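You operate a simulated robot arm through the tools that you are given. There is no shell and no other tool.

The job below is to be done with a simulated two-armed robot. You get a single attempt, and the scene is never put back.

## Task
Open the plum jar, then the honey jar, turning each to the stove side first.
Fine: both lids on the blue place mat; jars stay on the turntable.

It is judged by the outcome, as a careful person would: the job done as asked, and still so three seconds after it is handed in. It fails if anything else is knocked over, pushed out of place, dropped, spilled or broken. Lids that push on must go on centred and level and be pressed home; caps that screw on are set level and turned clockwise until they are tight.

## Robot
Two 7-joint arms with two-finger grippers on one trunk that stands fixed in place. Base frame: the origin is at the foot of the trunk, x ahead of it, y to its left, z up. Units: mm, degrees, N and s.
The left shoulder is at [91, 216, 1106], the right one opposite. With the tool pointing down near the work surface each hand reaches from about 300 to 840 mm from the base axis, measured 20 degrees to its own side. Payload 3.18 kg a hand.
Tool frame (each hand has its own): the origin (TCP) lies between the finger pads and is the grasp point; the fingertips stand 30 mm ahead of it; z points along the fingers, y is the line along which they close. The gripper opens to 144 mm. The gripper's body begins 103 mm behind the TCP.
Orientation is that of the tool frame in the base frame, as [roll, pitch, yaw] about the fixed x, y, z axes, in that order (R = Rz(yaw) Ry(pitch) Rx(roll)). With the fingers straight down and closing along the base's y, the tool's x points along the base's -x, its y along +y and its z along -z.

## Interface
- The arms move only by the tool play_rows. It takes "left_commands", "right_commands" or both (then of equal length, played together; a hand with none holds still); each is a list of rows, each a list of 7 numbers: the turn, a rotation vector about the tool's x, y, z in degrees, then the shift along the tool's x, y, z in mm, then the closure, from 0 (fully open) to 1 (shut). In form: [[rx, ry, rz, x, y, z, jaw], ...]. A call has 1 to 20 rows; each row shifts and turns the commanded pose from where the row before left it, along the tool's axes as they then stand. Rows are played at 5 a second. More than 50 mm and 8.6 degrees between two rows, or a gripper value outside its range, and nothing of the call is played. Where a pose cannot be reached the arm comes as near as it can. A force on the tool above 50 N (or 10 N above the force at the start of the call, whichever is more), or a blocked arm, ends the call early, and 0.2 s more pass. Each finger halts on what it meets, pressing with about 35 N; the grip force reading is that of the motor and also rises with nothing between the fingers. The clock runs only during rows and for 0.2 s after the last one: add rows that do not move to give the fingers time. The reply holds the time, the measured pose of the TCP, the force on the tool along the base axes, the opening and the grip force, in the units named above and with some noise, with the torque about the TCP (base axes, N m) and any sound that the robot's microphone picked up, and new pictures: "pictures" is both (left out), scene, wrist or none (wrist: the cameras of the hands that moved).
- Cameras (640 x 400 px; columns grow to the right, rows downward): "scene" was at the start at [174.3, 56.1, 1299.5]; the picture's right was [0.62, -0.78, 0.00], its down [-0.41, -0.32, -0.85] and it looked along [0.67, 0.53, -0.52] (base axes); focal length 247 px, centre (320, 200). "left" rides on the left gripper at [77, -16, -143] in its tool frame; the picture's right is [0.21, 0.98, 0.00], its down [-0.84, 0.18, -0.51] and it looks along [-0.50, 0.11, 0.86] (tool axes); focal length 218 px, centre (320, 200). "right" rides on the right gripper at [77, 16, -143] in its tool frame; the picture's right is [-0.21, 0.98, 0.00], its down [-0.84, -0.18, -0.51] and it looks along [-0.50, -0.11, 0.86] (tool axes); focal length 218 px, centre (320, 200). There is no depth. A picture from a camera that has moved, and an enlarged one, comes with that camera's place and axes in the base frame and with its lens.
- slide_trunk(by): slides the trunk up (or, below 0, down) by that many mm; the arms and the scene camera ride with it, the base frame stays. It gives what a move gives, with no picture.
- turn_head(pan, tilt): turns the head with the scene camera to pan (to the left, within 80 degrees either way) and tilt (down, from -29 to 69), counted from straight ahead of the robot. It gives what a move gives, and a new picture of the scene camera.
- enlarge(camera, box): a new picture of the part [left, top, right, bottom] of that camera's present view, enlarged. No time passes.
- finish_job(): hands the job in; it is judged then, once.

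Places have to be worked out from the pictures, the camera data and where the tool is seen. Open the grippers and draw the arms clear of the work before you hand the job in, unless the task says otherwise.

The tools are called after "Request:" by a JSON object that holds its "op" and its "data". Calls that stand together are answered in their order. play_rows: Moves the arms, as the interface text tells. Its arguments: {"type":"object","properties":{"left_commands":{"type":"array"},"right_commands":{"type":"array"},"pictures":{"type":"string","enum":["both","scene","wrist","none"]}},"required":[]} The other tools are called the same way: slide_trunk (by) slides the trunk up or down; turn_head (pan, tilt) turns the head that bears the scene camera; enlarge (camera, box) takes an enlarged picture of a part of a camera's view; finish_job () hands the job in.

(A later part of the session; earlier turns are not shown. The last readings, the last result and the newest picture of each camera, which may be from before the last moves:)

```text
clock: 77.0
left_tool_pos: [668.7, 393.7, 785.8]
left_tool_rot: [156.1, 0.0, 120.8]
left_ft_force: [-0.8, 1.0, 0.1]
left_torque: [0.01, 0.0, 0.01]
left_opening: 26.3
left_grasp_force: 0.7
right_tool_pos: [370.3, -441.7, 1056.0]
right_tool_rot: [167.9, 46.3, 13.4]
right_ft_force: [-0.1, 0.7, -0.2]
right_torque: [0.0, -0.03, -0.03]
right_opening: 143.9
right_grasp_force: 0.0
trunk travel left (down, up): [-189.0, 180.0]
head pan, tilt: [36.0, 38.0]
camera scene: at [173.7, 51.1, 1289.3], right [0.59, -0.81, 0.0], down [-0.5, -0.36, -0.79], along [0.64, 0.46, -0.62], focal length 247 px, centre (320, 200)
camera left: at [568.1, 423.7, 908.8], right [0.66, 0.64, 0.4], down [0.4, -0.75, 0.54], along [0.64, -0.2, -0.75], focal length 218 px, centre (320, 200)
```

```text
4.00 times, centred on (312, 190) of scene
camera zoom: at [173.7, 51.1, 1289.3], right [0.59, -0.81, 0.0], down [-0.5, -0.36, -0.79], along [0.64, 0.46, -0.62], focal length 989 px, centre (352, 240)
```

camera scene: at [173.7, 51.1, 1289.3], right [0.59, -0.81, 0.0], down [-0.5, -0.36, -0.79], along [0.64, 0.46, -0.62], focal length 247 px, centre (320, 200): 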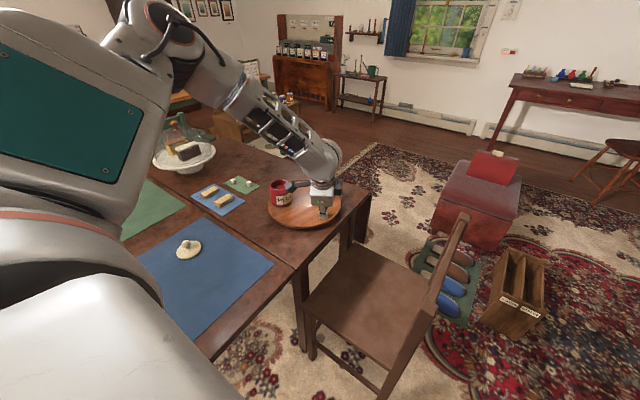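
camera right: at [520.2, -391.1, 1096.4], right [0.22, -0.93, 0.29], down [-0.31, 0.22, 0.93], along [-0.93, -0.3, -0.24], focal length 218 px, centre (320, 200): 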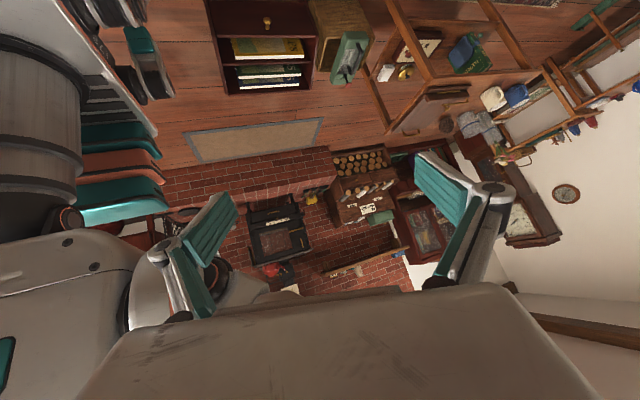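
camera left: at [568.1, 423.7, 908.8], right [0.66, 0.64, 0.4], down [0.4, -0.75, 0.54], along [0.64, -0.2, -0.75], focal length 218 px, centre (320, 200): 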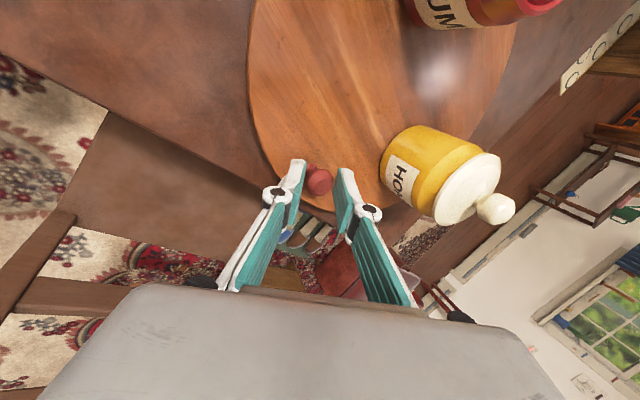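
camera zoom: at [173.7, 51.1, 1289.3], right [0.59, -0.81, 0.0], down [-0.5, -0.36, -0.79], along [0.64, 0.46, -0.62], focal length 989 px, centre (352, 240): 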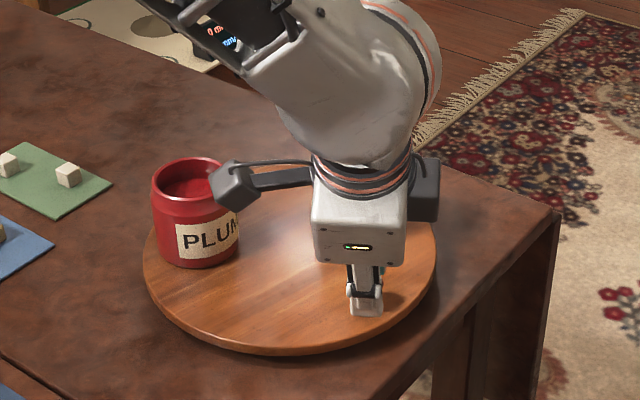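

The knob is at ≈257°, honey now ≈ -25°. Next I lift off, untilt, and re-yaw to ≈237° so the straddle stays tangential over the near side.

Request:
{"op": "play_rows", "data": {"left_commands": [[0, 0, 0, 0, 0, -6, 0.8], [0, 0, 0, 0, 0, 0, 0.72], [0, 0, 0, 0, 0, -25, 0.72], [0, 0, 0, 0, 0, -25, 0.72], [0, 0, 0, 0, 12.2, -27.4, 0.72], [0, 0, 0, 0, 12.2, -27.4, 0.72], [8, 0, 0, 0, 0, 0, 0.72], [8, 0, 0, 0, 0, 0, 0.72], [7.9, 0, 0, 0, 0, 0, 0.72], [0, 0, 0, 0, 0, 0, 0.72]], "pictures": "none"}}

Request:
{"op": "play_rows", "data": {"left_commands": [[0, 0, -8.3, 0, 0, 0, 0.72], [0, 0, -8.3, 0, 0, 0, 0.72], [0, 0, -8.3, 0, 0, 0, 0.72], [0, 0, -8.3, 0, 0, 0, 0.72], [0, 0, -8.3, 0, 0, 0, 0.72], [0, 0, -8.3, 0, 0, 0, 0.72], [0, 0, -8.3, 0, 0, 0, 0.72], [0, 0, -8.3, 0, 0, 0, 0.72], [0, 0, -8.3, 0, 0, 0, 0.72], [0, 0, -8.3, 0, 0, 0, 0.72], [0, 0, -8.3, 0, 0, 0, 0.72], [0, 0, -8.3, 0, 0, 0, 0.72], [0, 0, -8.3, 0, 0, 0, 0.72], [0, 0, -8.3, 0, 0, 0, 0.72], [0, 0, 0, 0, 0, 0, 0.72]], "pictures": "both"}}

Request:
{"op": "enlarge", "data": {"camera": "left", "box": [200, 0, 480, 220]}}

Request:
{"op": "enlarge", "data": {"camera": "scene", "box": [256, 140, 368, 240]}}

```text
clock: 79.2
left_tool_pos: [650.7, 383.8, 897.4]
left_tool_rot: [180.0, 0.1, 120.9]
left_ft_force: [0.2, 0.3, 0.2]
left_torque: [0.0, 0.04, 0.03]
left_opening: 40.4
left_grasp_force: 0.1
right_tool_pos: [369.8, -440.7, 1056.0]
right_tool_rot: [167.8, 46.3, 13.4]
right_ft_force: [-0.3, -0.9, 1.1]
right_torque: [0.03, -0.02, 0.0]
right_opening: 144.0
right_grasp_force: 0.0
trunk travel left (down, up): [-189.0, 180.0]
head pan, tilt: [36.0, 38.0]
```

```text
clock: 82.4
left_tool_pos: [651.3, 382.2, 896.7]
left_tool_rot: [179.9, 0.0, -122.9]
left_ft_force: [-0.2, 0.1, 0.9]
left_torque: [-0.01, -0.01, 0.02]
left_opening: 40.4
left_grasp_force: 0.0
right_tool_pos: [370.6, -441.2, 1055.9]
right_tool_rot: [167.9, 46.2, 13.4]
right_ft_force: [0.9, 0.2, -0.4]
right_torque: [0.0, -0.01, 0.01]
right_opening: 144.1
right_grasp_force: 0.1
trunk travel left (down, up): [-189.0, 180.0]
head pan, tilt: [36.0, 38.0]
camera scene: at [173.7, 51.1, 1289.3], right [0.59, -0.81, 0.0], down [-0.5, -0.36, -0.79], along [0.64, 0.46, -0.62], focal length 247 px, centre (320, 200)
camera left: at [623.7, 310.8, 1039.1], right [-0.93, 0.36, 0.0], down [0.31, 0.8, 0.51], along [0.18, 0.48, -0.86], focal length 218 px, centre (320, 200)
```

scene: 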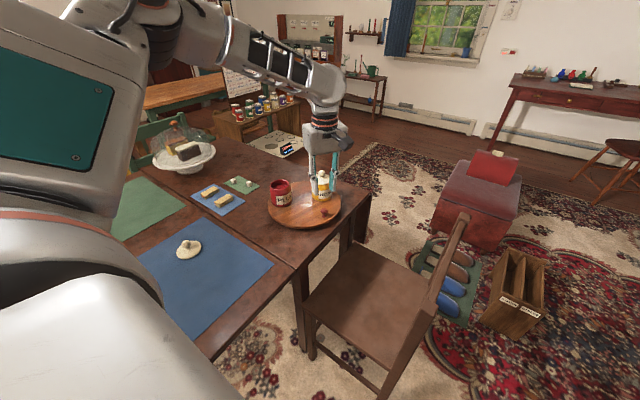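
left: 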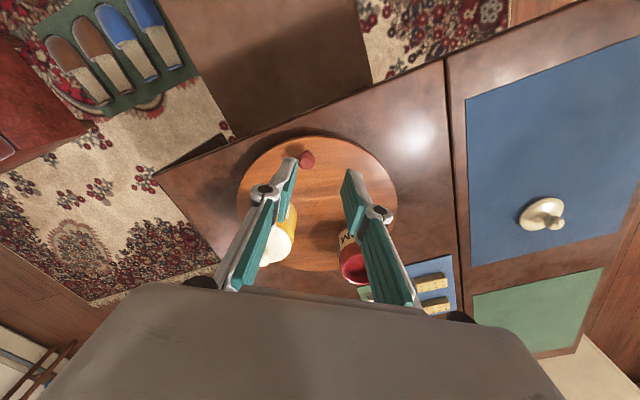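

```text
1.82 times, centred on (340, 110) of left
camera zoom: at [623.7, 310.8, 1039.1], right [-0.93, 0.36, 0.0], down [0.31, 0.8, 0.51], along [0.18, 0.48, -0.86], focal length 397 px, centre (284, 364)
```

zoom: 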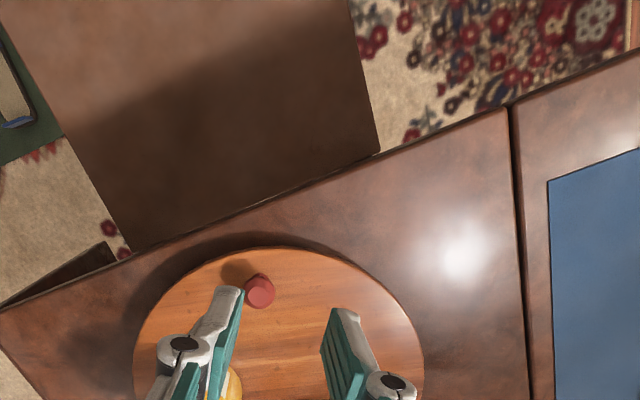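

```text
4.00 times, centred on (312, 190) of scene
camera zoom: at [173.7, 51.1, 1289.3], right [0.59, -0.81, 0.0], down [-0.5, -0.36, -0.79], along [0.64, 0.46, -0.62], focal length 989 px, centre (352, 240)
```

zoom: 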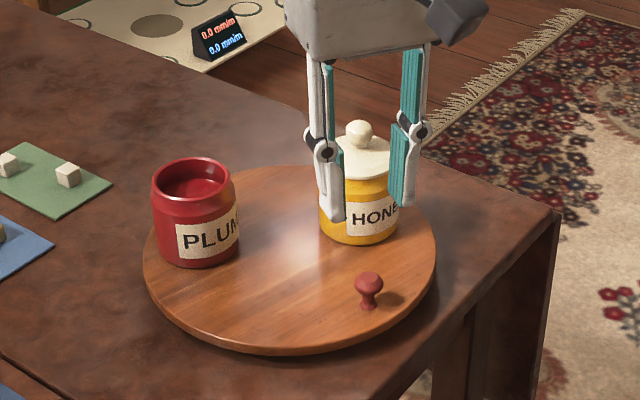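

Knob ≈ (674, 397.5). I move over it and descend with the fingers at 40 mm.

Request:
{"op": "play_rows", "data": {"left_commands": [[0, 0, 0, -24.9, -11.6, 20, 0.72], [0, 0, 0, 0, 0, 40, 0.72], [0, 0, 0, 0, 0, 32, 0.72], [0, 0, 0, 0, 0, 0, 0.72]], "pictures": "wrist"}}

Request:
{"op": "enlarge", "data": {"camera": "left", "box": [200, 60, 480, 280]}}

Request:
{"op": "enlarge", "data": {"camera": "scene", "box": [256, 140, 368, 240]}}

```text
clock: 83.4
left_tool_pos: [673.4, 395.7, 805.8]
left_tool_rot: [-180.0, -0.1, -122.9]
left_ft_force: [0.5, -0.5, 0.6]
left_torque: [0.01, 0.03, 0.01]
left_opening: 40.4
left_grasp_force: 0.1
right_tool_pos: [370.8, -440.7, 1056.3]
right_tool_rot: [167.8, 46.4, 13.4]
right_ft_force: [0.3, 0.3, 0.2]
right_torque: [0.05, -0.02, 0.02]
right_opening: 143.9
right_grasp_force: 0.0
trunk travel left (down, up): [-189.0, 180.0]
head pan, tilt: [36.0, 38.0]
camera left: at [646.6, 324.3, 946.2], right [-0.93, 0.36, 0.0], down [0.31, 0.8, 0.51], along [0.18, 0.47, -0.86], focal length 218 px, centre (320, 200)
```

left: 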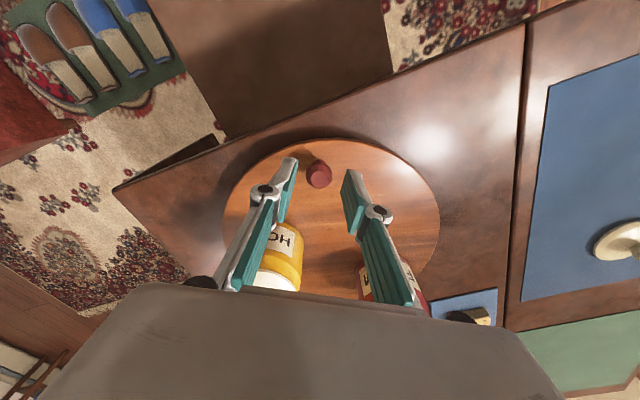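

```text
1.82 times, centred on (340, 170) of left
camera zoom: at [646.6, 324.3, 946.2], right [-0.93, 0.36, 0.0], down [0.31, 0.8, 0.51], along [0.18, 0.47, -0.86], focal length 397 px, centre (284, 254)
```

zoom: 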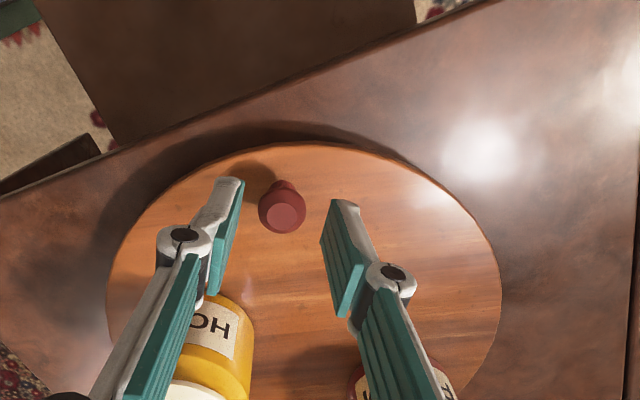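

```text
4.00 times, centred on (312, 190) of scene
camera zoom: at [173.0, 50.8, 1289.6], right [0.59, -0.81, 0.0], down [-0.5, -0.36, -0.79], along [0.64, 0.46, -0.62], focal length 989 px, centre (352, 240)
```

zoom: 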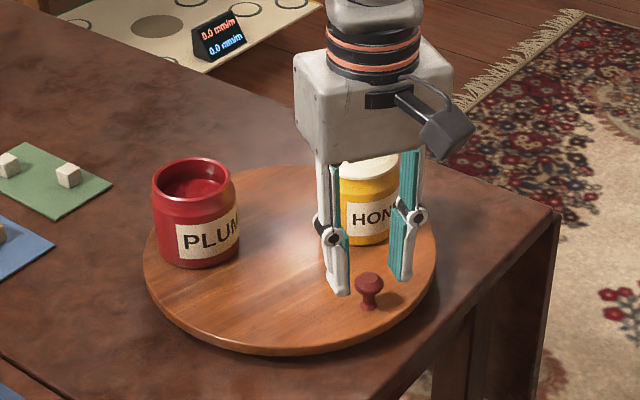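

Perfectly aligned. I descend 22 mm, close to the loose straddle, and draw the knob clockwise through 40°.

Request:
{"op": "play_rows", "data": {"left_commands": [[0, 0, 0, 0, 0, 12, 0.72], [0, 0, 0, 0, 0, 10, 0.72], [0, 0, 0, 0, 0, 0, 0.8], [0, 0, 0, 0, 0, 0, 0.82], [0, 0, 0, 2.269, 6.823, 0, 0.82], [0, 0, 0, 1.788, 6.964, 0, 0.82], [0, 0, 0, 1.298, 7.072, 0, 0.82], [0, 0, 0, 0.802, 7.145, 0, 0.82], [0, 0, 0, 0.301, 7.184, 0, 0.82], [0, 0, 0, -0.201, 7.187, 0, 0.82], [0, 0, 0, -0.702, 7.155, 0, 0.82], [0, 0, 0, -1.199, 7.089, 0, 0.82], [0, 0, 0, -1.69, 6.989, 0, 0.82], [0, 0, 0, -2.174, 6.854, 0, 0.82], [0, 0, 0, 0, 0, 0, 0.82]], "pictures": "both"}}

Request:
{"op": "enlarge", "data": {"camera": "left", "box": [200, 60, 480, 280]}}

Request:
{"op": "enlarge", "data": {"camera": "scene", "box": [256, 140, 368, 240]}}

```text
clock: 86.6
left_tool_pos: [615.9, 434.9, 784.9]
left_tool_rot: [179.9, 0.0, -123.1]
left_ft_force: [0.0, -0.2, -0.1]
left_torque: [0.0, 0.01, 0.0]
left_opening: 25.9
left_grasp_force: 0.1
right_tool_pos: [371.3, -440.3, 1056.0]
right_tool_rot: [167.9, 46.3, 13.5]
right_ft_force: [-0.4, 0.7, 0.7]
right_torque: [0.01, 0.0, -0.02]
right_opening: 144.0
right_grasp_force: 0.0
trunk travel left (down, up): [-189.0, 180.0]
head pan, tilt: [36.0, 38.0]
camera scene: at [173.7, 51.0, 1289.3], right [0.59, -0.81, 0.0], down [-0.5, -0.36, -0.79], along [0.64, 0.46, -0.62], focal length 247 px, centre (320, 200)
camera left: at [588.4, 363.5, 925.6], right [-0.93, 0.36, 0.0], down [0.31, 0.8, 0.51], along [0.18, 0.47, -0.86], focal length 218 px, centre (320, 200)
```

scene: 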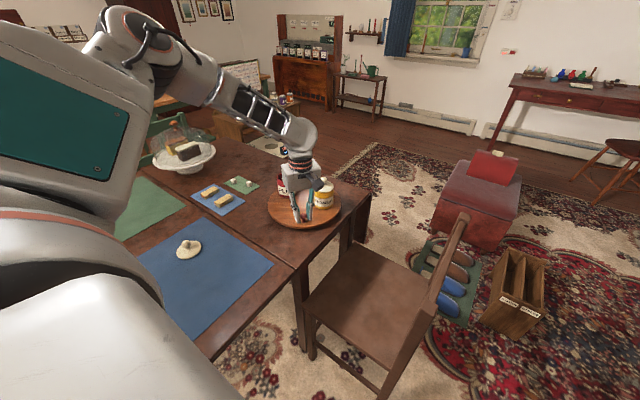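
left: 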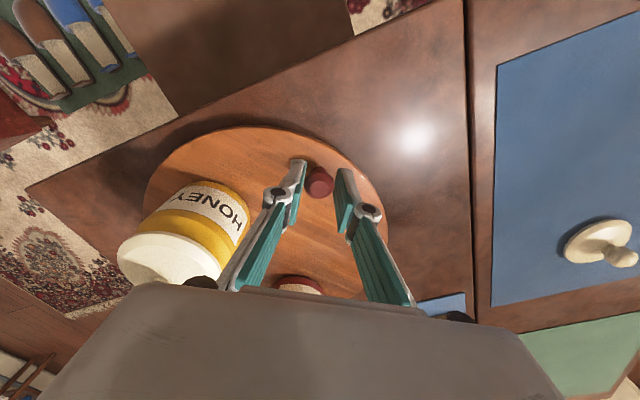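

```text
1.82 times, centred on (340, 170) of left
camera zoom: at [588.4, 363.5, 925.6], right [-0.93, 0.36, 0.0], down [0.31, 0.8, 0.51], along [0.18, 0.47, -0.86], focal length 397 px, centre (284, 254)
```

zoom: 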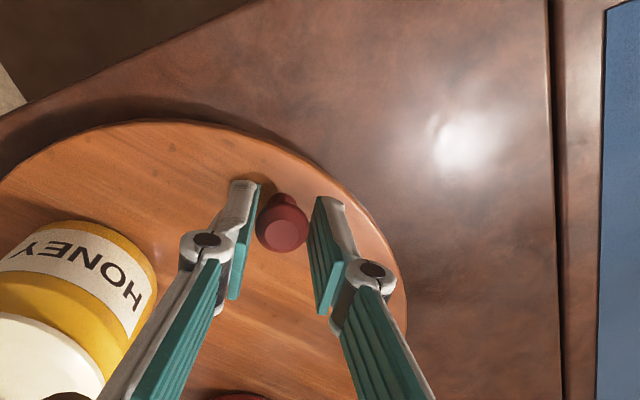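

```text
4.00 times, centred on (312, 190) of scene
camera zoom: at [173.7, 51.0, 1289.3], right [0.59, -0.81, 0.0], down [-0.5, -0.36, -0.79], along [0.64, 0.46, -0.62], focal length 989 px, centre (352, 240)
```

zoom: 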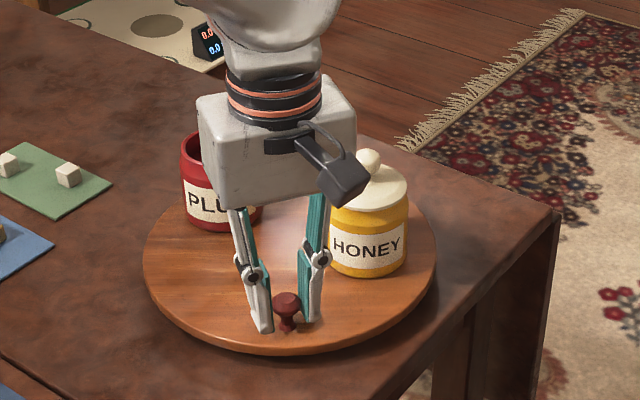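

Working well: honey ≈ -64°. I turn the hand 40° in place around the knob and continue the arc another 40°.

Request:
{"op": "play_rows", "data": {"left_commands": [[0, 0, 8, 0, 0, 0, 0.82], [0, 0, 8, 0, 0, 0, 0.82], [0, 0, 8, 0, 0, 0, 0.82], [0, 0, 8, 0, 0, 0, 0.82], [0, 0, 8, 0, 0, 0, 0.82], [0, 0, 0, 2.49, 6.916, 0, 0.82], [0, 0, 0, 2.001, 7.072, 0, 0.82], [0, 0, 0, 1.503, 7.195, 0, 0.82], [0, 0, 0, 0.997, 7.282, 0, 0.82], [0, 0, 0, 0.487, 7.334, 0, 0.82], [0, 0, 0, -0.026, 7.35, 0, 0.82], [0, 0, 0, -0.538, 7.33, 0, 0.82], [0, 0, 0, -1.048, 7.275, 0, 0.82], [0, 0, 0, -1.553, 7.184, 0, 0.82], [0, 0, 0, -2.051, 7.058, 0, 0.82], [0, 0, 0, 0, 0, 0, 0.82]], "pictures": "both"}}

Request:
{"op": "enlarge", "data": {"camera": "left", "box": [200, 60, 480, 280]}}

Request:
{"op": "enlarge", "data": {"camera": "scene", "box": [256, 140, 368, 240]}}

```text
clock: 90.0
left_tool_pos: [591.4, 504.1, 784.1]
left_tool_rot: [179.9, -0.1, -163.0]
left_ft_force: [0.0, -0.4, -0.8]
left_torque: [-0.01, 0.02, -0.02]
left_opening: 26.1
left_grasp_force: 0.0
right_tool_pos: [371.5, -441.8, 1056.7]
right_tool_rot: [167.9, 46.3, 13.4]
right_ft_force: [0.3, -0.1, -0.6]
right_torque: [0.0, -0.01, -0.03]
right_opening: 143.8
right_grasp_force: 0.1
trunk travel left (down, up): [-189.0, 180.0]
head pan, tilt: [36.0, 38.0]
camera scene: at [173.6, 51.0, 1289.3], right [0.59, -0.81, 0.0], down [-0.5, -0.36, -0.79], along [0.64, 0.46, -0.62], focal length 247 px, centre (320, 200)
camera left: at [523.4, 466.8, 925.7], right [-0.49, 0.87, 0.0], down [0.75, 0.42, 0.51], along [0.44, 0.25, -0.86], focal length 218 px, centre (320, 200)
```

scene: 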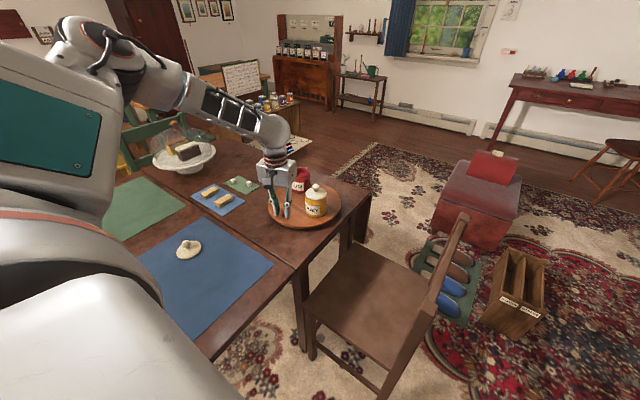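
left: 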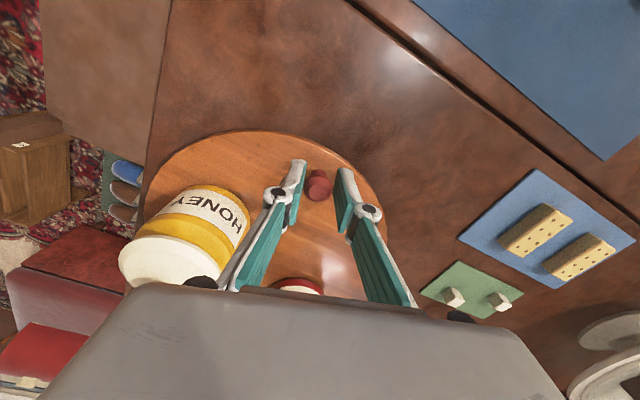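

```text
1.82 times, centred on (340, 170) of left
camera zoom: at [523.4, 466.8, 925.7], right [-0.49, 0.87, 0.0], down [0.75, 0.42, 0.51], along [0.44, 0.25, -0.86], focal length 397 px, centre (284, 254)
```

zoom: 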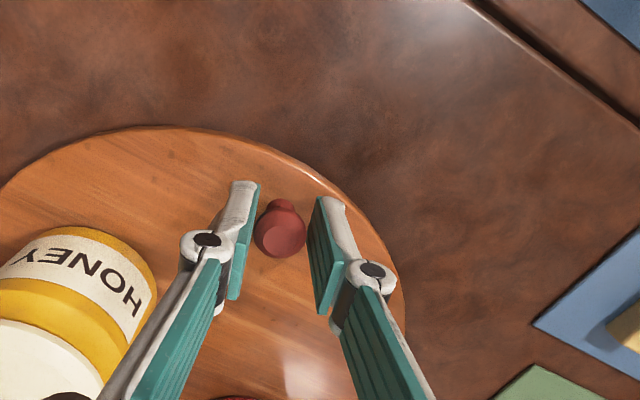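

```text
4.00 times, centred on (312, 190) of scene
camera zoom: at [173.6, 51.0, 1289.3], right [0.59, -0.81, 0.0], down [-0.5, -0.36, -0.79], along [0.64, 0.46, -0.62], focal length 989 px, centre (352, 240)
```

zoom: 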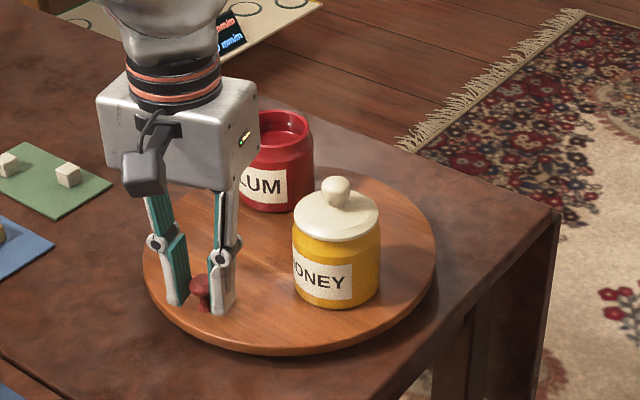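

Honey is at ≈254°, needing ~54° more. I turn the hand in place another 40° and continue for 32°, staying inside straight-down reach.

Request:
{"op": "play_rows", "data": {"left_commands": [[0, 0, 8, 0, 0, 0, 0.82], [0, 0, 8, 0, 0, 0, 0.82], [0, 0, 8, 0, 0, 0, 0.82], [0, 0, 8, 0, 0, 0, 0.82], [0, 0, 8, 0, 0, 0, 0.82], [0, 0, 0, 2.446, 6.984, 0, 0.82], [0, 0, 0, 1.953, 7.138, 0, 0.82], [0, 0, 0, 1.45, 7.256, 0, 0.82], [0, 0, 0, 0.94, 7.34, 0, 0.82], [0, 0, 0, 0.426, 7.388, 0, 0.82], [0, 0, 0, -0.09, 7.399, 0, 0.82], [0, 0, 0, -0.606, 7.375, 0, 0.82], [0, 0, 0, -1.119, 7.315, 0, 0.82], [0, 0, 0, 0, 0, 0, 0.82]], "pictures": "both"}}

Request:
{"op": "enlarge", "data": {"camera": "left", "box": [200, 60, 480, 280]}}

Request:
{"op": "enlarge", "data": {"camera": "scene", "box": [256, 140, 368, 240]}}

```text
clock: 93.0
left_tool_pos: [609.0, 559.1, 784.2]
left_tool_rot: [-179.9, 0.0, 156.9]
left_ft_force: [0.0, 0.2, 0.1]
left_torque: [-0.01, -0.02, -0.02]
left_opening: 25.9
left_grasp_force: 0.1
right_tool_pos: [370.5, -440.6, 1055.2]
right_tool_rot: [167.9, 46.3, 13.4]
right_ft_force: [0.8, 1.0, -0.2]
right_torque: [-0.01, -0.01, 0.0]
right_opening: 144.1
right_grasp_force: 0.1
trunk travel left (down, up): [-189.0, 180.0]
head pan, tilt: [36.0, 38.0]
camera scene: at [173.6, 51.0, 1289.3], right [0.59, -0.81, 0.0], down [-0.5, -0.36, -0.79], along [0.64, 0.46, -0.62], focal length 247 px, centre (320, 200)
camera left: at [532.5, 575.5, 925.9], right [0.19, 0.98, 0.0], down [0.85, -0.16, 0.51], along [0.5, -0.1, -0.86], focal length 218 px, centre (320, 200)
```

scene: 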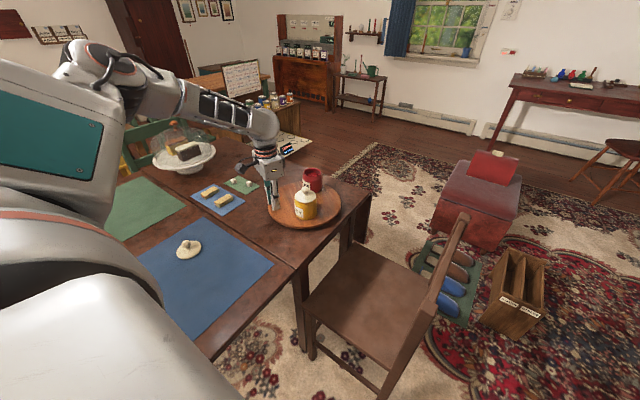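
left: 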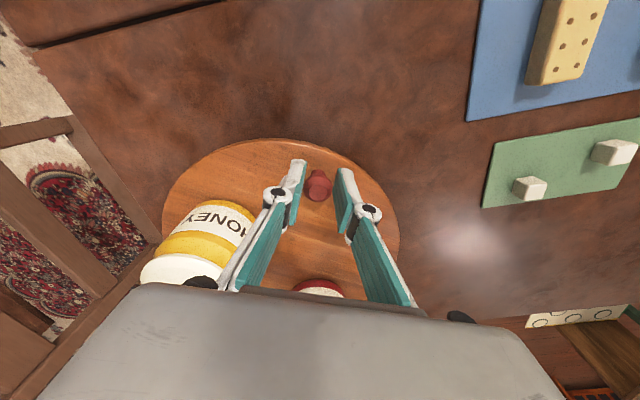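

```text
1.82 times, centred on (340, 170) of left
camera zoom: at [532.5, 575.5, 925.9], right [0.19, 0.98, 0.0], down [0.85, -0.16, 0.51], along [0.5, -0.1, -0.86], focal length 397 px, centre (284, 254)
```

zoom: 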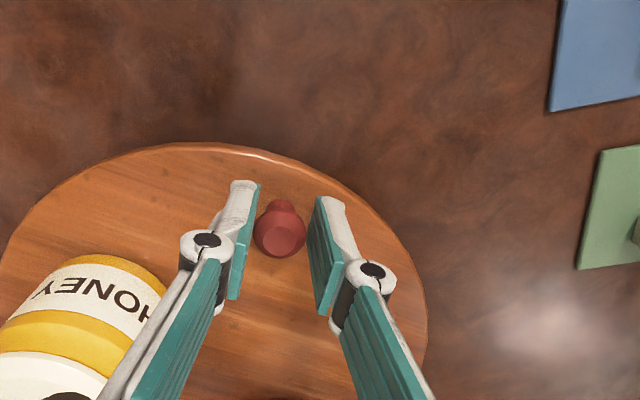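

```text
4.00 times, centred on (312, 190) of scene
camera zoom: at [173.6, 51.0, 1289.3], right [0.59, -0.81, 0.0], down [-0.5, -0.36, -0.79], along [0.64, 0.46, -0.62], focal length 989 px, centre (352, 240)
```

zoom: 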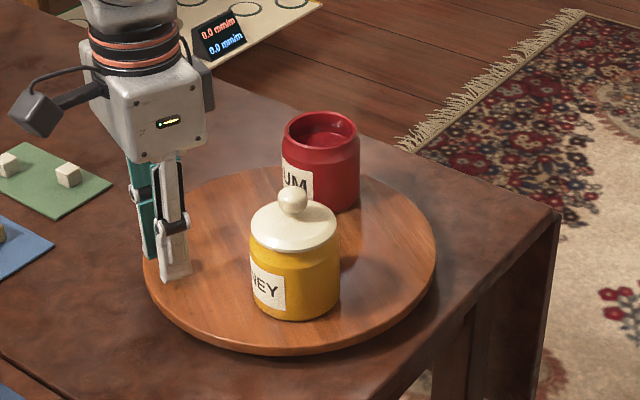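

Honey is at ≈224°; 24° remain, near the reach limit. I tilt the hand 16° outward around the knob (keeping the loose straddle) and continue six more steps.

Request:
{"op": "play_rows", "data": {"left_commands": [[-7.42, -2.98, 0, 0.73, -1.81, -1.5, 0.82], [-7.42, -2.98, 0, 0.73, -1.81, -1.5, 0.82], [0, 0, 0, 0, 0, 0, 0.82], [0, 0, 0, -1.421, 6.981, 2.009, 0.82], [0, 0, 0, -1.921, 6.854, 2.028, 0.82], [0, 0, 0, -2.413, 6.693, 2.038, 0.82], [0, 0, 0, -2.891, 6.501, 2.038, 0.82], [0, 0, 0, -3.357, 6.276, 2.028, 0.82], [0, 0, 0, -3.805, 6.023, 2.009, 0.82], [0, 0, 0, 0, 0, 0, 0.82]], "pictures": "both"}}

Request:
{"op": "enlarge", "data": {"camera": "left", "box": [200, 60, 480, 280]}}

Request:
{"op": "enlarge", "data": {"camera": "scene", "box": [256, 140, 368, 240]}}

```text
clock: 95.2
left_tool_pos: [637.8, 587.5, 786.8]
left_tool_rot: [165.1, 5.8, 156.2]
left_ft_force: [-0.8, -0.5, 0.5]
left_torque: [0.02, 0.04, 0.01]
left_opening: 26.0
left_grasp_force: 0.2
right_tool_pos: [370.9, -441.0, 1055.3]
right_tool_rot: [168.0, 46.3, 13.4]
right_ft_force: [0.8, -1.0, 1.0]
right_torque: [0.02, -0.01, -0.02]
right_opening: 144.1
right_grasp_force: 0.2
trunk travel left (down, up): [-189.0, 180.0]
head pan, tilt: [36.0, 38.0]
camera scene: at [173.6, 51.1, 1289.3], right [0.59, -0.81, 0.0], down [-0.5, -0.36, -0.79], along [0.64, 0.46, -0.62], focal length 247 px, centre (320, 200)
camera left: at [534.5, 577.5, 910.2], right [0.17, 0.96, 0.23], down [0.73, -0.28, 0.62], along [0.66, 0.06, -0.75], focal length 218 px, centre (320, 200)
```

scene: 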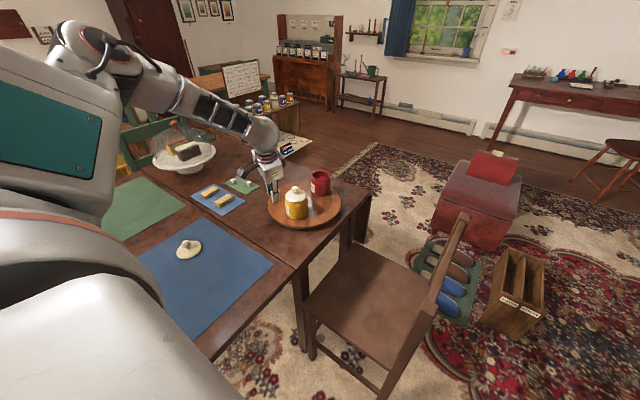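
left: 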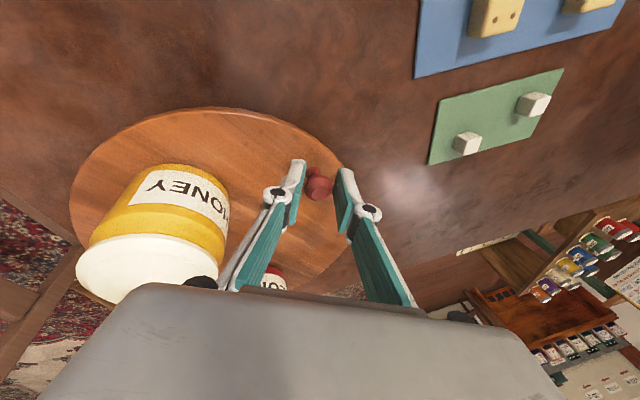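

```text
1.82 times, centred on (340, 170) of left
camera zoom: at [534.5, 577.5, 910.2], right [0.17, 0.96, 0.23], down [0.73, -0.28, 0.62], along [0.66, 0.06, -0.75], focal length 397 px, centre (284, 254)
```

zoom: 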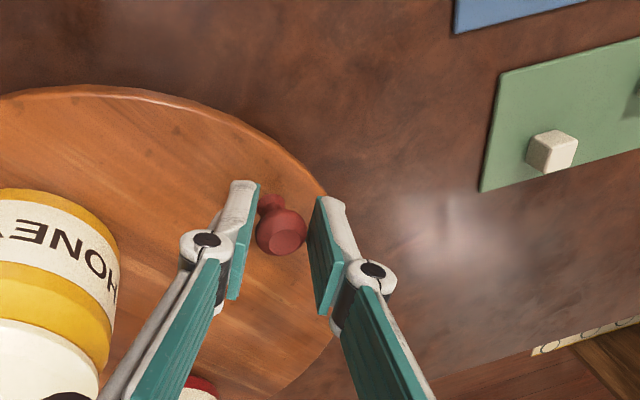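

```text
4.00 times, centred on (312, 190) of scene
camera zoom: at [173.6, 51.1, 1289.3], right [0.59, -0.81, 0.0], down [-0.5, -0.36, -0.79], along [0.64, 0.46, -0.62], focal length 989 px, centre (352, 240)
```

zoom: 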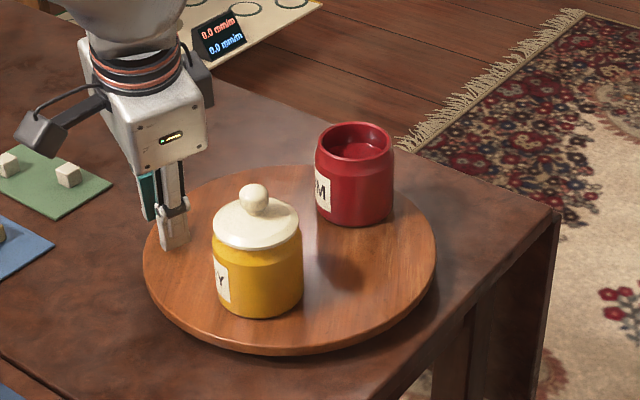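

Honey is now at ≈199°, facing the stove. I open, retreat up, and untilt for the honey lid.

Request:
{"op": "play_rows", "data": {"left_commands": [[0, 0, 0, 0, 0, -6, 0.8], [0, 0, 0, 0, 0, 0, 0.72], [0, 0, 0, 0, 0, -25, 0.72], [0, 0, 0, 0, 0, -25, 0.72], [0, 0, 0, -3.05, -11.37, -33.9, 0.65], [0, 0, 0, -3.05, -11.37, -33.9, 0.58], [0, 0, 0, -3.05, -11.37, -33.9, 0.58], [7.42, 2.98, 0, 0, 0, 0, 0.58], [7.42, 2.98, 0, 0, 0, 0, 0.58], [0, 0, 0, 0, 0, 0, 0.58]], "pictures": "both"}}

Request:
{"op": "enlarge", "data": {"camera": "left", "box": [180, 60, 460, 280]}}

Request:
{"op": "enlarge", "data": {"camera": "scene", "box": [256, 140, 368, 240]}}

```text
clock: 97.4
left_tool_pos: [604.2, 522.4, 931.0]
left_tool_rot: [-179.9, -0.1, 157.0]
left_ft_force: [0.2, -0.8, 0.0]
left_torque: [-0.01, 0.02, 0.01]
left_opening: 60.6
left_grasp_force: 0.1
right_tool_pos: [370.2, -441.4, 1055.9]
right_tool_rot: [167.9, 46.3, 13.4]
right_ft_force: [-0.2, 0.2, 0.2]
right_torque: [0.0, 0.02, 0.0]
right_opening: 144.0
right_grasp_force: 0.1
trunk travel left (down, up): [-189.0, 180.0]
head pan, tilt: [36.0, 38.0]
camera scene: at [173.6, 51.2, 1289.4], right [0.59, -0.81, 0.0], down [-0.5, -0.36, -0.79], along [0.64, 0.46, -0.62], focal length 247 px, centre (320, 200)
camera left: at [526.6, 538.8, 1072.4], right [0.19, 0.98, 0.0], down [0.85, -0.16, 0.51], along [0.5, -0.1, -0.86], focal length 218 px, centre (320, 200)
```

scene: 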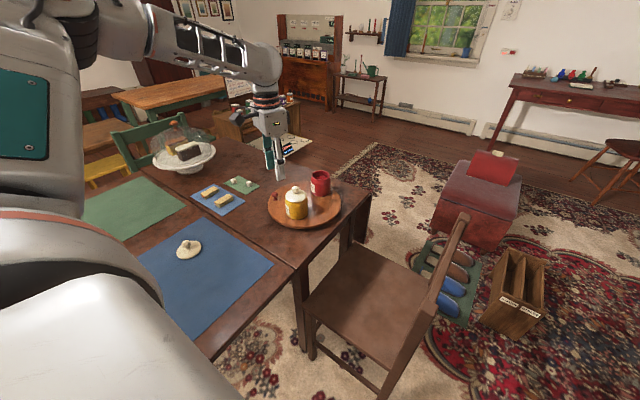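
left: 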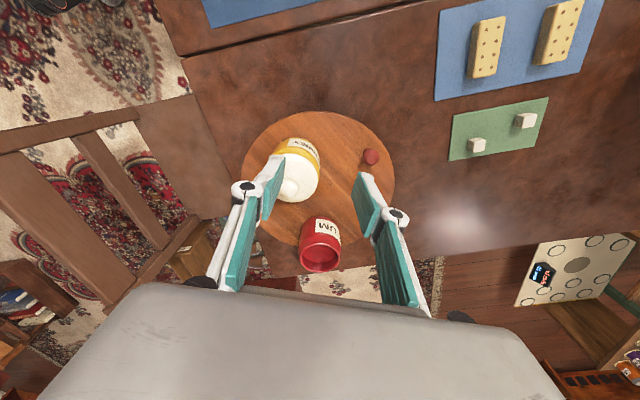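

```text
1.82 times, centred on (320, 170) of left
camera zoom: at [526.6, 538.8, 1072.4], right [0.19, 0.98, 0.0], down [0.85, -0.16, 0.51], along [0.5, -0.1, -0.86], focal length 397 px, centre (320, 254)
```

zoom: 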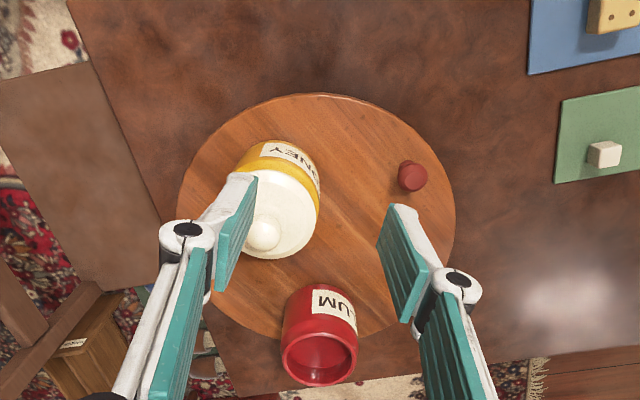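

```text
4.00 times, centred on (312, 190) of scene
camera zoom: at [173.6, 51.2, 1289.4], right [0.59, -0.81, 0.0], down [-0.5, -0.36, -0.79], along [0.64, 0.46, -0.62], focal length 989 px, centre (352, 240)
```

zoom: 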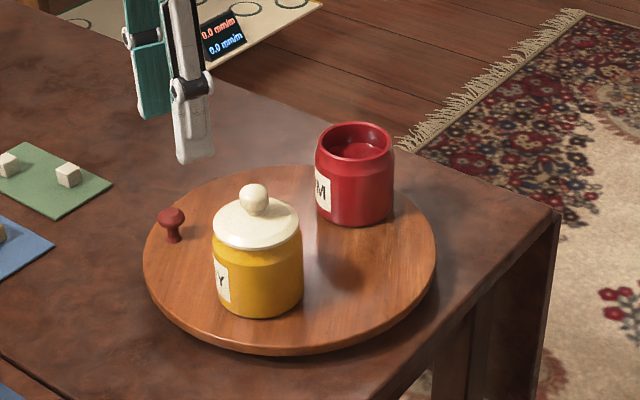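

Honey ball triangulates to ≈ (636, 479.5, 844). I move above it to z ≈ 882 and check.

Request:
{"op": "play_rows", "data": {"left_commands": [[0, 0, 0, -23, -13.5, 0, 0.58], [0, 0, 0, -23, -13.6, 0, 0.58], [0, 0, 0, 0, 0, 25, 0.58], [0, 0, 0, 0, 0, 24, 0.58], [0, 0, 0, 0, 0, 0, 0.58]], "pictures": "wrist"}}

Request:
{"op": "enlarge", "data": {"camera": "left", "box": [180, 60, 460, 280]}}

Request:
{"op": "enlarge", "data": {"camera": "scene", "box": [256, 130, 368, 230]}}

```text
clock: 98.6
left_tool_pos: [633.2, 479.5, 880.8]
left_tool_rot: [-179.9, 0.0, 157.0]
left_ft_force: [0.4, 0.4, 0.9]
left_torque: [-0.03, 0.0, 0.0]
left_opening: 60.4
left_grasp_force: 0.0
right_tool_pos: [369.9, -441.6, 1055.6]
right_tool_rot: [167.8, 46.3, 13.3]
right_ft_force: [0.3, -0.8, -0.7]
right_torque: [-0.01, 0.0, -0.02]
right_opening: 143.8
right_grasp_force: 0.0
trunk travel left (down, up): [-189.0, 180.0]
head pan, tilt: [36.0, 38.0]
camera left: at [556.8, 495.9, 1022.6], right [0.19, 0.98, 0.0], down [0.85, -0.16, 0.51], along [0.5, -0.1, -0.86], focal length 218 px, centre (320, 200)
```

left: 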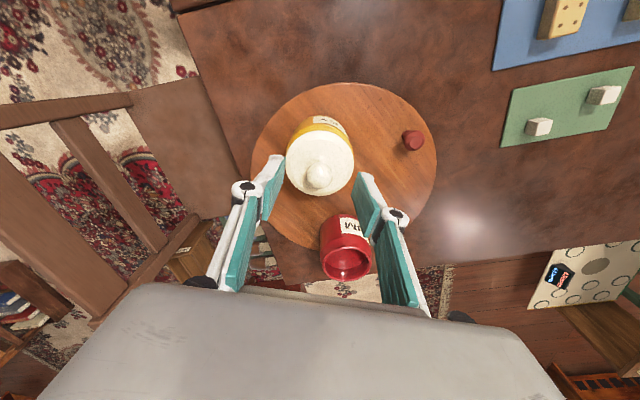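

```text
1.82 times, centred on (320, 170) of left
camera zoom: at [556.8, 495.9, 1022.6], right [0.19, 0.98, 0.0], down [0.85, -0.16, 0.51], along [0.5, -0.1, -0.86], focal length 397 px, centre (320, 254)
```

zoom: 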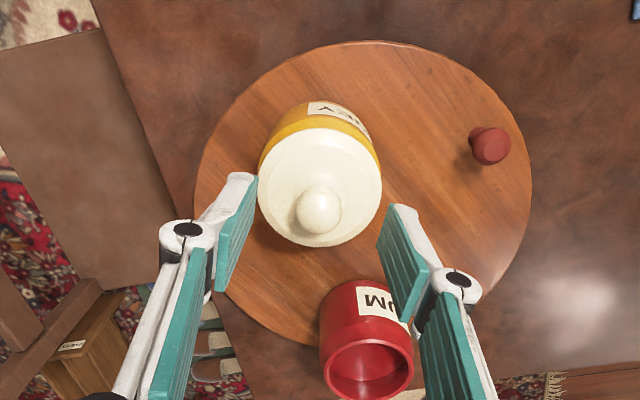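

```text
4.00 times, centred on (312, 180) of scene
camera zoom: at [173.3, 51.0, 1289.5], right [0.59, -0.81, 0.0], down [-0.5, -0.36, -0.79], along [0.64, 0.46, -0.62], focal length 989 px, centre (352, 280)
```

zoom: 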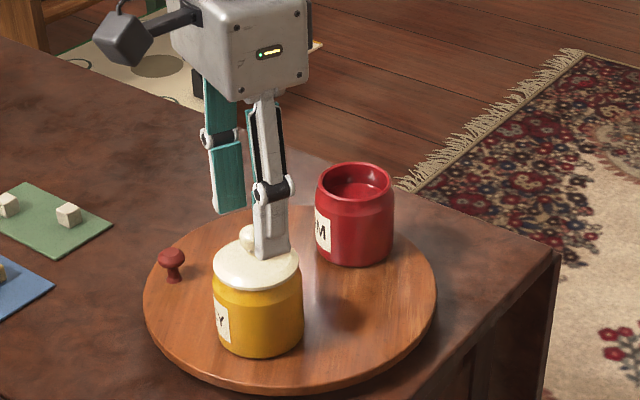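

The ball is about 2.5 mm ahead along -x of the tool. I correct, descend to z ≈ 863 and close on it.

Request:
{"op": "play_rows", "data": {"left_commands": [[0, 0, 0, -2.5, 0, 9, 0.58], [0, 0, 0, 0, 0, 9, 0.58], [0, 0, 0, 0, 0, 0, 0.75], [0, 0, 0, 0, 0, 0, 0.9], [0, 0, 0, 0, 0, 0, 0.95], [0, 0, 0, 0, 0, 0, 0.95]], "pictures": "both"}}

Request:
{"op": "enlarge", "data": {"camera": "left", "box": [180, 60, 460, 280]}}

Request:
{"op": "enlarge", "data": {"camera": "scene", "box": [256, 130, 368, 230]}}

```text
clock: 100.0
left_tool_pos: [635.9, 478.0, 863.1]
left_tool_rot: [-180.0, -0.1, 157.1]
left_ft_force: [0.1, -1.1, 0.2]
left_torque: [-0.02, -0.08, 0.02]
left_opening: 20.8
left_grasp_force: 34.7
right_tool_pos: [370.6, -441.5, 1056.5]
right_tool_rot: [168.0, 46.3, 13.5]
right_ft_force: [0.8, 0.5, -0.5]
right_torque: [0.02, -0.02, -0.01]
right_opening: 144.1
right_grasp_force: 0.1
trunk travel left (down, up): [-189.0, 180.0]
head pan, tilt: [36.0, 38.0]
camera scene: at [173.7, 51.0, 1289.3], right [0.59, -0.81, 0.0], down [-0.5, -0.36, -0.79], along [0.64, 0.46, -0.62], focal length 247 px, centre (320, 200)
camera left: at [559.3, 494.8, 1005.3], right [0.19, 0.98, 0.0], down [0.85, -0.16, 0.51], along [0.5, -0.1, -0.86], focal length 218 px, centre (320, 200)
```

scene: 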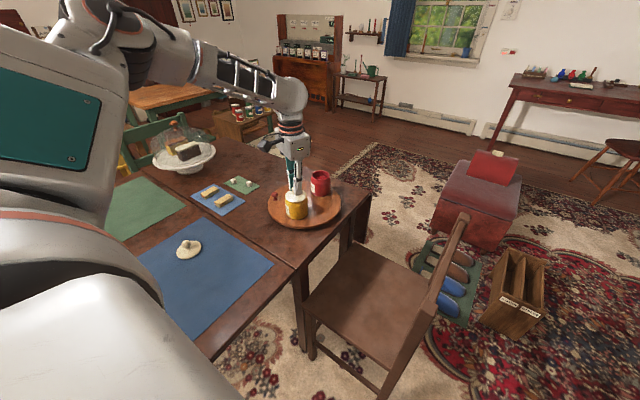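
left: 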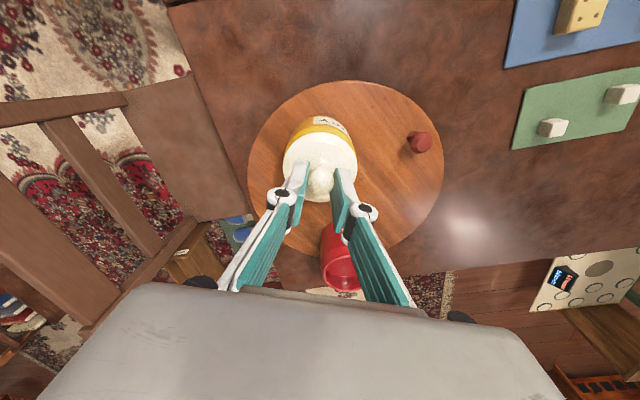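

```text
1.82 times, centred on (320, 170) of left
camera zoom: at [559.3, 494.8, 1005.3], right [0.19, 0.98, 0.0], down [0.85, -0.16, 0.51], along [0.5, -0.1, -0.86], focal length 397 px, centre (320, 254)
```

zoom: 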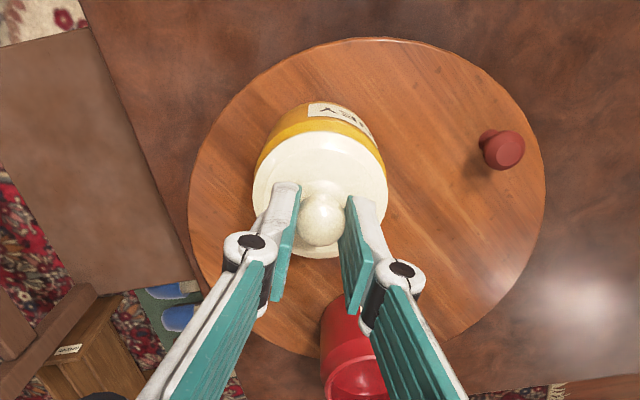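

```text
4.00 times, centred on (312, 180) of scene
camera zoom: at [173.7, 51.0, 1289.3], right [0.59, -0.81, 0.0], down [-0.5, -0.36, -0.79], along [0.64, 0.46, -0.62], focal length 989 px, centre (352, 280)
```

zoom: 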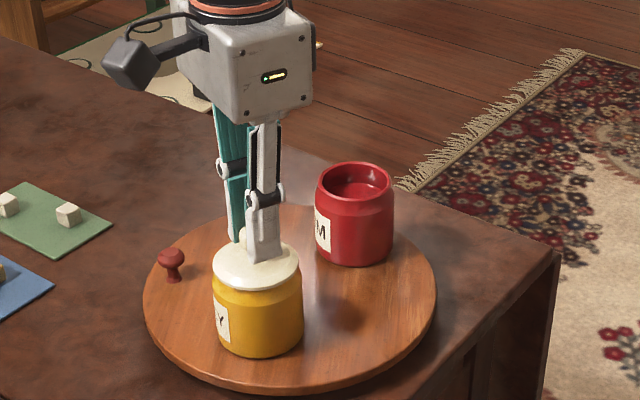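

Firmly gripped (20.8 mm, 35 N). I lift 5 mm and check the load before going higher.

Request:
{"op": "play_rows", "data": {"left_commands": [[0, 0, 0, 0, 0, -2, 0.95], [0, 0, 0, 0, 0, -3, 0.95], [0, 0, 0, 0, 0, 0, 0.95]], "pictures": "scene"}}

Request:
{"op": "enlarge", "data": {"camera": "scene", "box": [270, 170, 340, 230]}}

```text
clock: 100.8
left_tool_pos: [636.1, 478.4, 869.0]
left_tool_rot: [180.0, -0.1, 157.0]
left_ft_force: [-0.5, -0.8, -0.3]
left_torque: [0.0, -0.01, -0.02]
left_opening: 21.0
left_grasp_force: 34.8
right_tool_pos: [370.8, -441.5, 1056.5]
right_tool_rot: [167.9, 46.2, 13.4]
right_ft_force: [0.1, 0.5, -0.6]
right_torque: [-0.02, 0.02, -0.01]
right_opening: 143.9
right_grasp_force: 0.0
trunk travel left (down, up): [-189.0, 180.0]
head pan, tilt: [36.0, 38.0]
camera scene: at [173.8, 51.1, 1289.3], right [0.59, -0.81, 0.0], down [-0.5, -0.36, -0.79], along [0.64, 0.46, -0.62], focal length 247 px, centre (320, 200)
```

scene: 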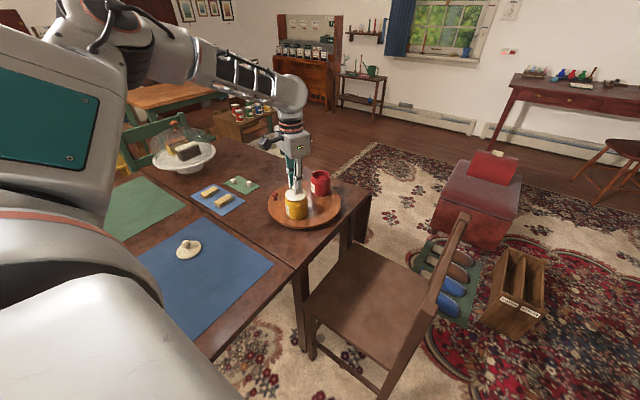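

```text
6.67 times, centred on (305, 200) of scene
camera zoom: at [173.8, 51.1, 1289.3], right [0.59, -0.81, 0.0], down [-0.5, -0.36, -0.79], along [0.64, 0.46, -0.62], focal length 1648 px, centre (420, 200)
```

zoom: 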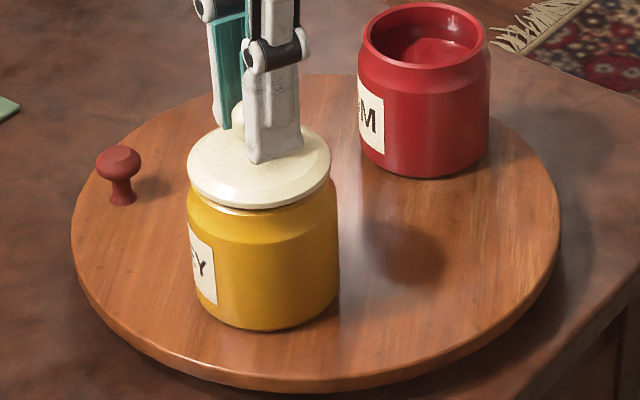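

The honey lid is free, too. I raise it 60 mm and carry it to about (340, 525) above the mat, clear of the first lid.

Request:
{"op": "play_rows", "data": {"left_commands": [[0, 0, 0, 0, 0, -8, 0.95], [0, 0, 0, 0, 0, -12, 0.95], [0, 0, 0, 0, 0, -20, 0.95], [0, 0, 0, 0, 0, -20, 0.95], [0, 0, 0, 14, -3.5, 0, 0.95], [0, 0, 0, 26.4, -6.6, 0, 0.95], [0, 0, 0, 28, -7, 0, 0.95], [0, 0, 0, 28, -7, 0, 0.95], [0, 0, 0, 28, -7, 5, 0.95], [0, 0, 0, 28, -7, 5, 0.95], [0, 0, 0, 28, -7, 5, 0.95], [0, 0, 0, 28, -7, 5, 0.95], [0, 0, 0, 28, -7, 5, 0.95], [0, 0, 0, 28, -7, 5, 0.95], [0, 0, 0, 26.3, -6.6, 0, 0.95], [0, 0, 0, 0, 0, 0, 0.95]], "pictures": "both"}}

Request:
{"op": "enlarge", "data": {"camera": "scene", "box": [140, 150, 360, 270]}}

```text
clock: 104.2
left_tool_pos: [340.5, 523.9, 897.3]
left_tool_rot: [180.0, -0.1, 157.0]
left_ft_force: [-0.4, -0.1, -2.1]
left_torque: [0.04, 0.03, 0.02]
left_opening: 20.6
left_grasp_force: 35.3
right_tool_pos: [370.8, -440.6, 1055.4]
right_tool_rot: [168.0, 46.5, 13.2]
right_ft_force: [0.8, 1.1, -0.3]
right_torque: [-0.02, 0.0, -0.01]
right_opening: 143.9
right_grasp_force: 0.1
trunk travel left (down, up): [-189.0, 180.0]
head pan, tilt: [36.0, 38.0]
camera scene: at [174.1, 51.4, 1289.1], right [0.59, -0.81, 0.0], down [-0.5, -0.36, -0.79], along [0.64, 0.46, -0.62], focal length 247 px, centre (320, 200)
camera left: at [263.8, 541.6, 1039.2], right [0.19, 0.98, 0.0], down [0.85, -0.16, 0.51], along [0.5, -0.1, -0.86], focal length 218 px, centre (320, 200)
```

scene: 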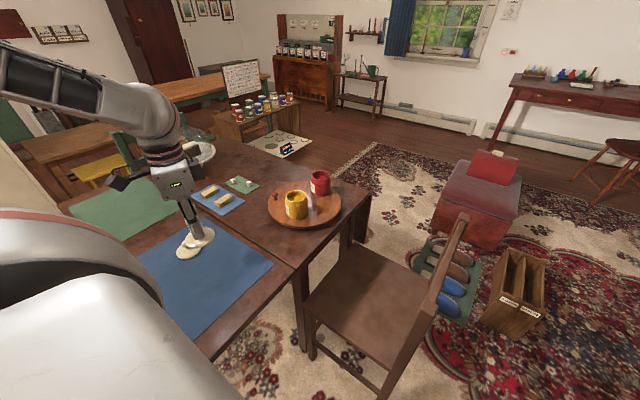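
left: 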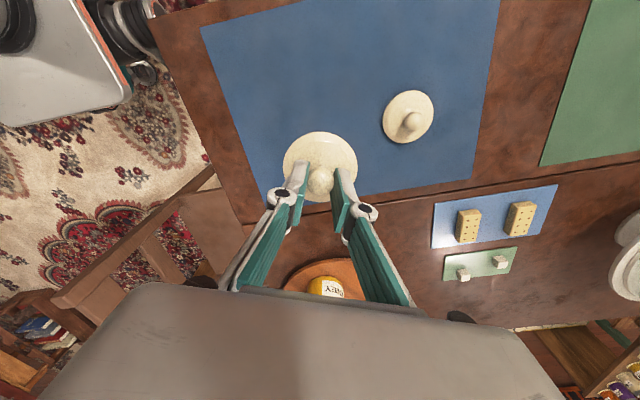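

```text
2.91 times, centred on (250, 210) of scene
camera zoom: at [174.1, 51.4, 1289.1], right [0.59, -0.81, 0.0], down [-0.5, -0.36, -0.79], along [0.64, 0.46, -0.62], focal length 719 px, centre (524, 171)
```

zoom: 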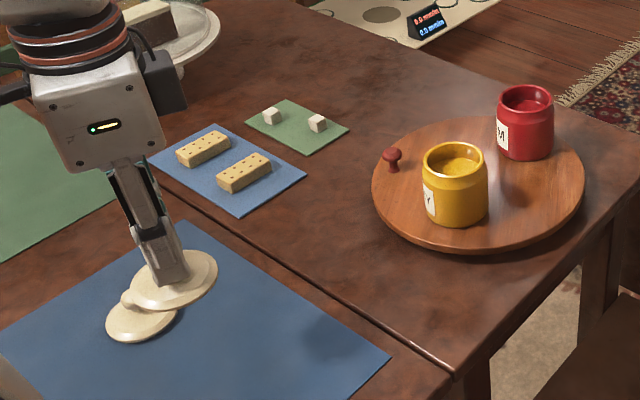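

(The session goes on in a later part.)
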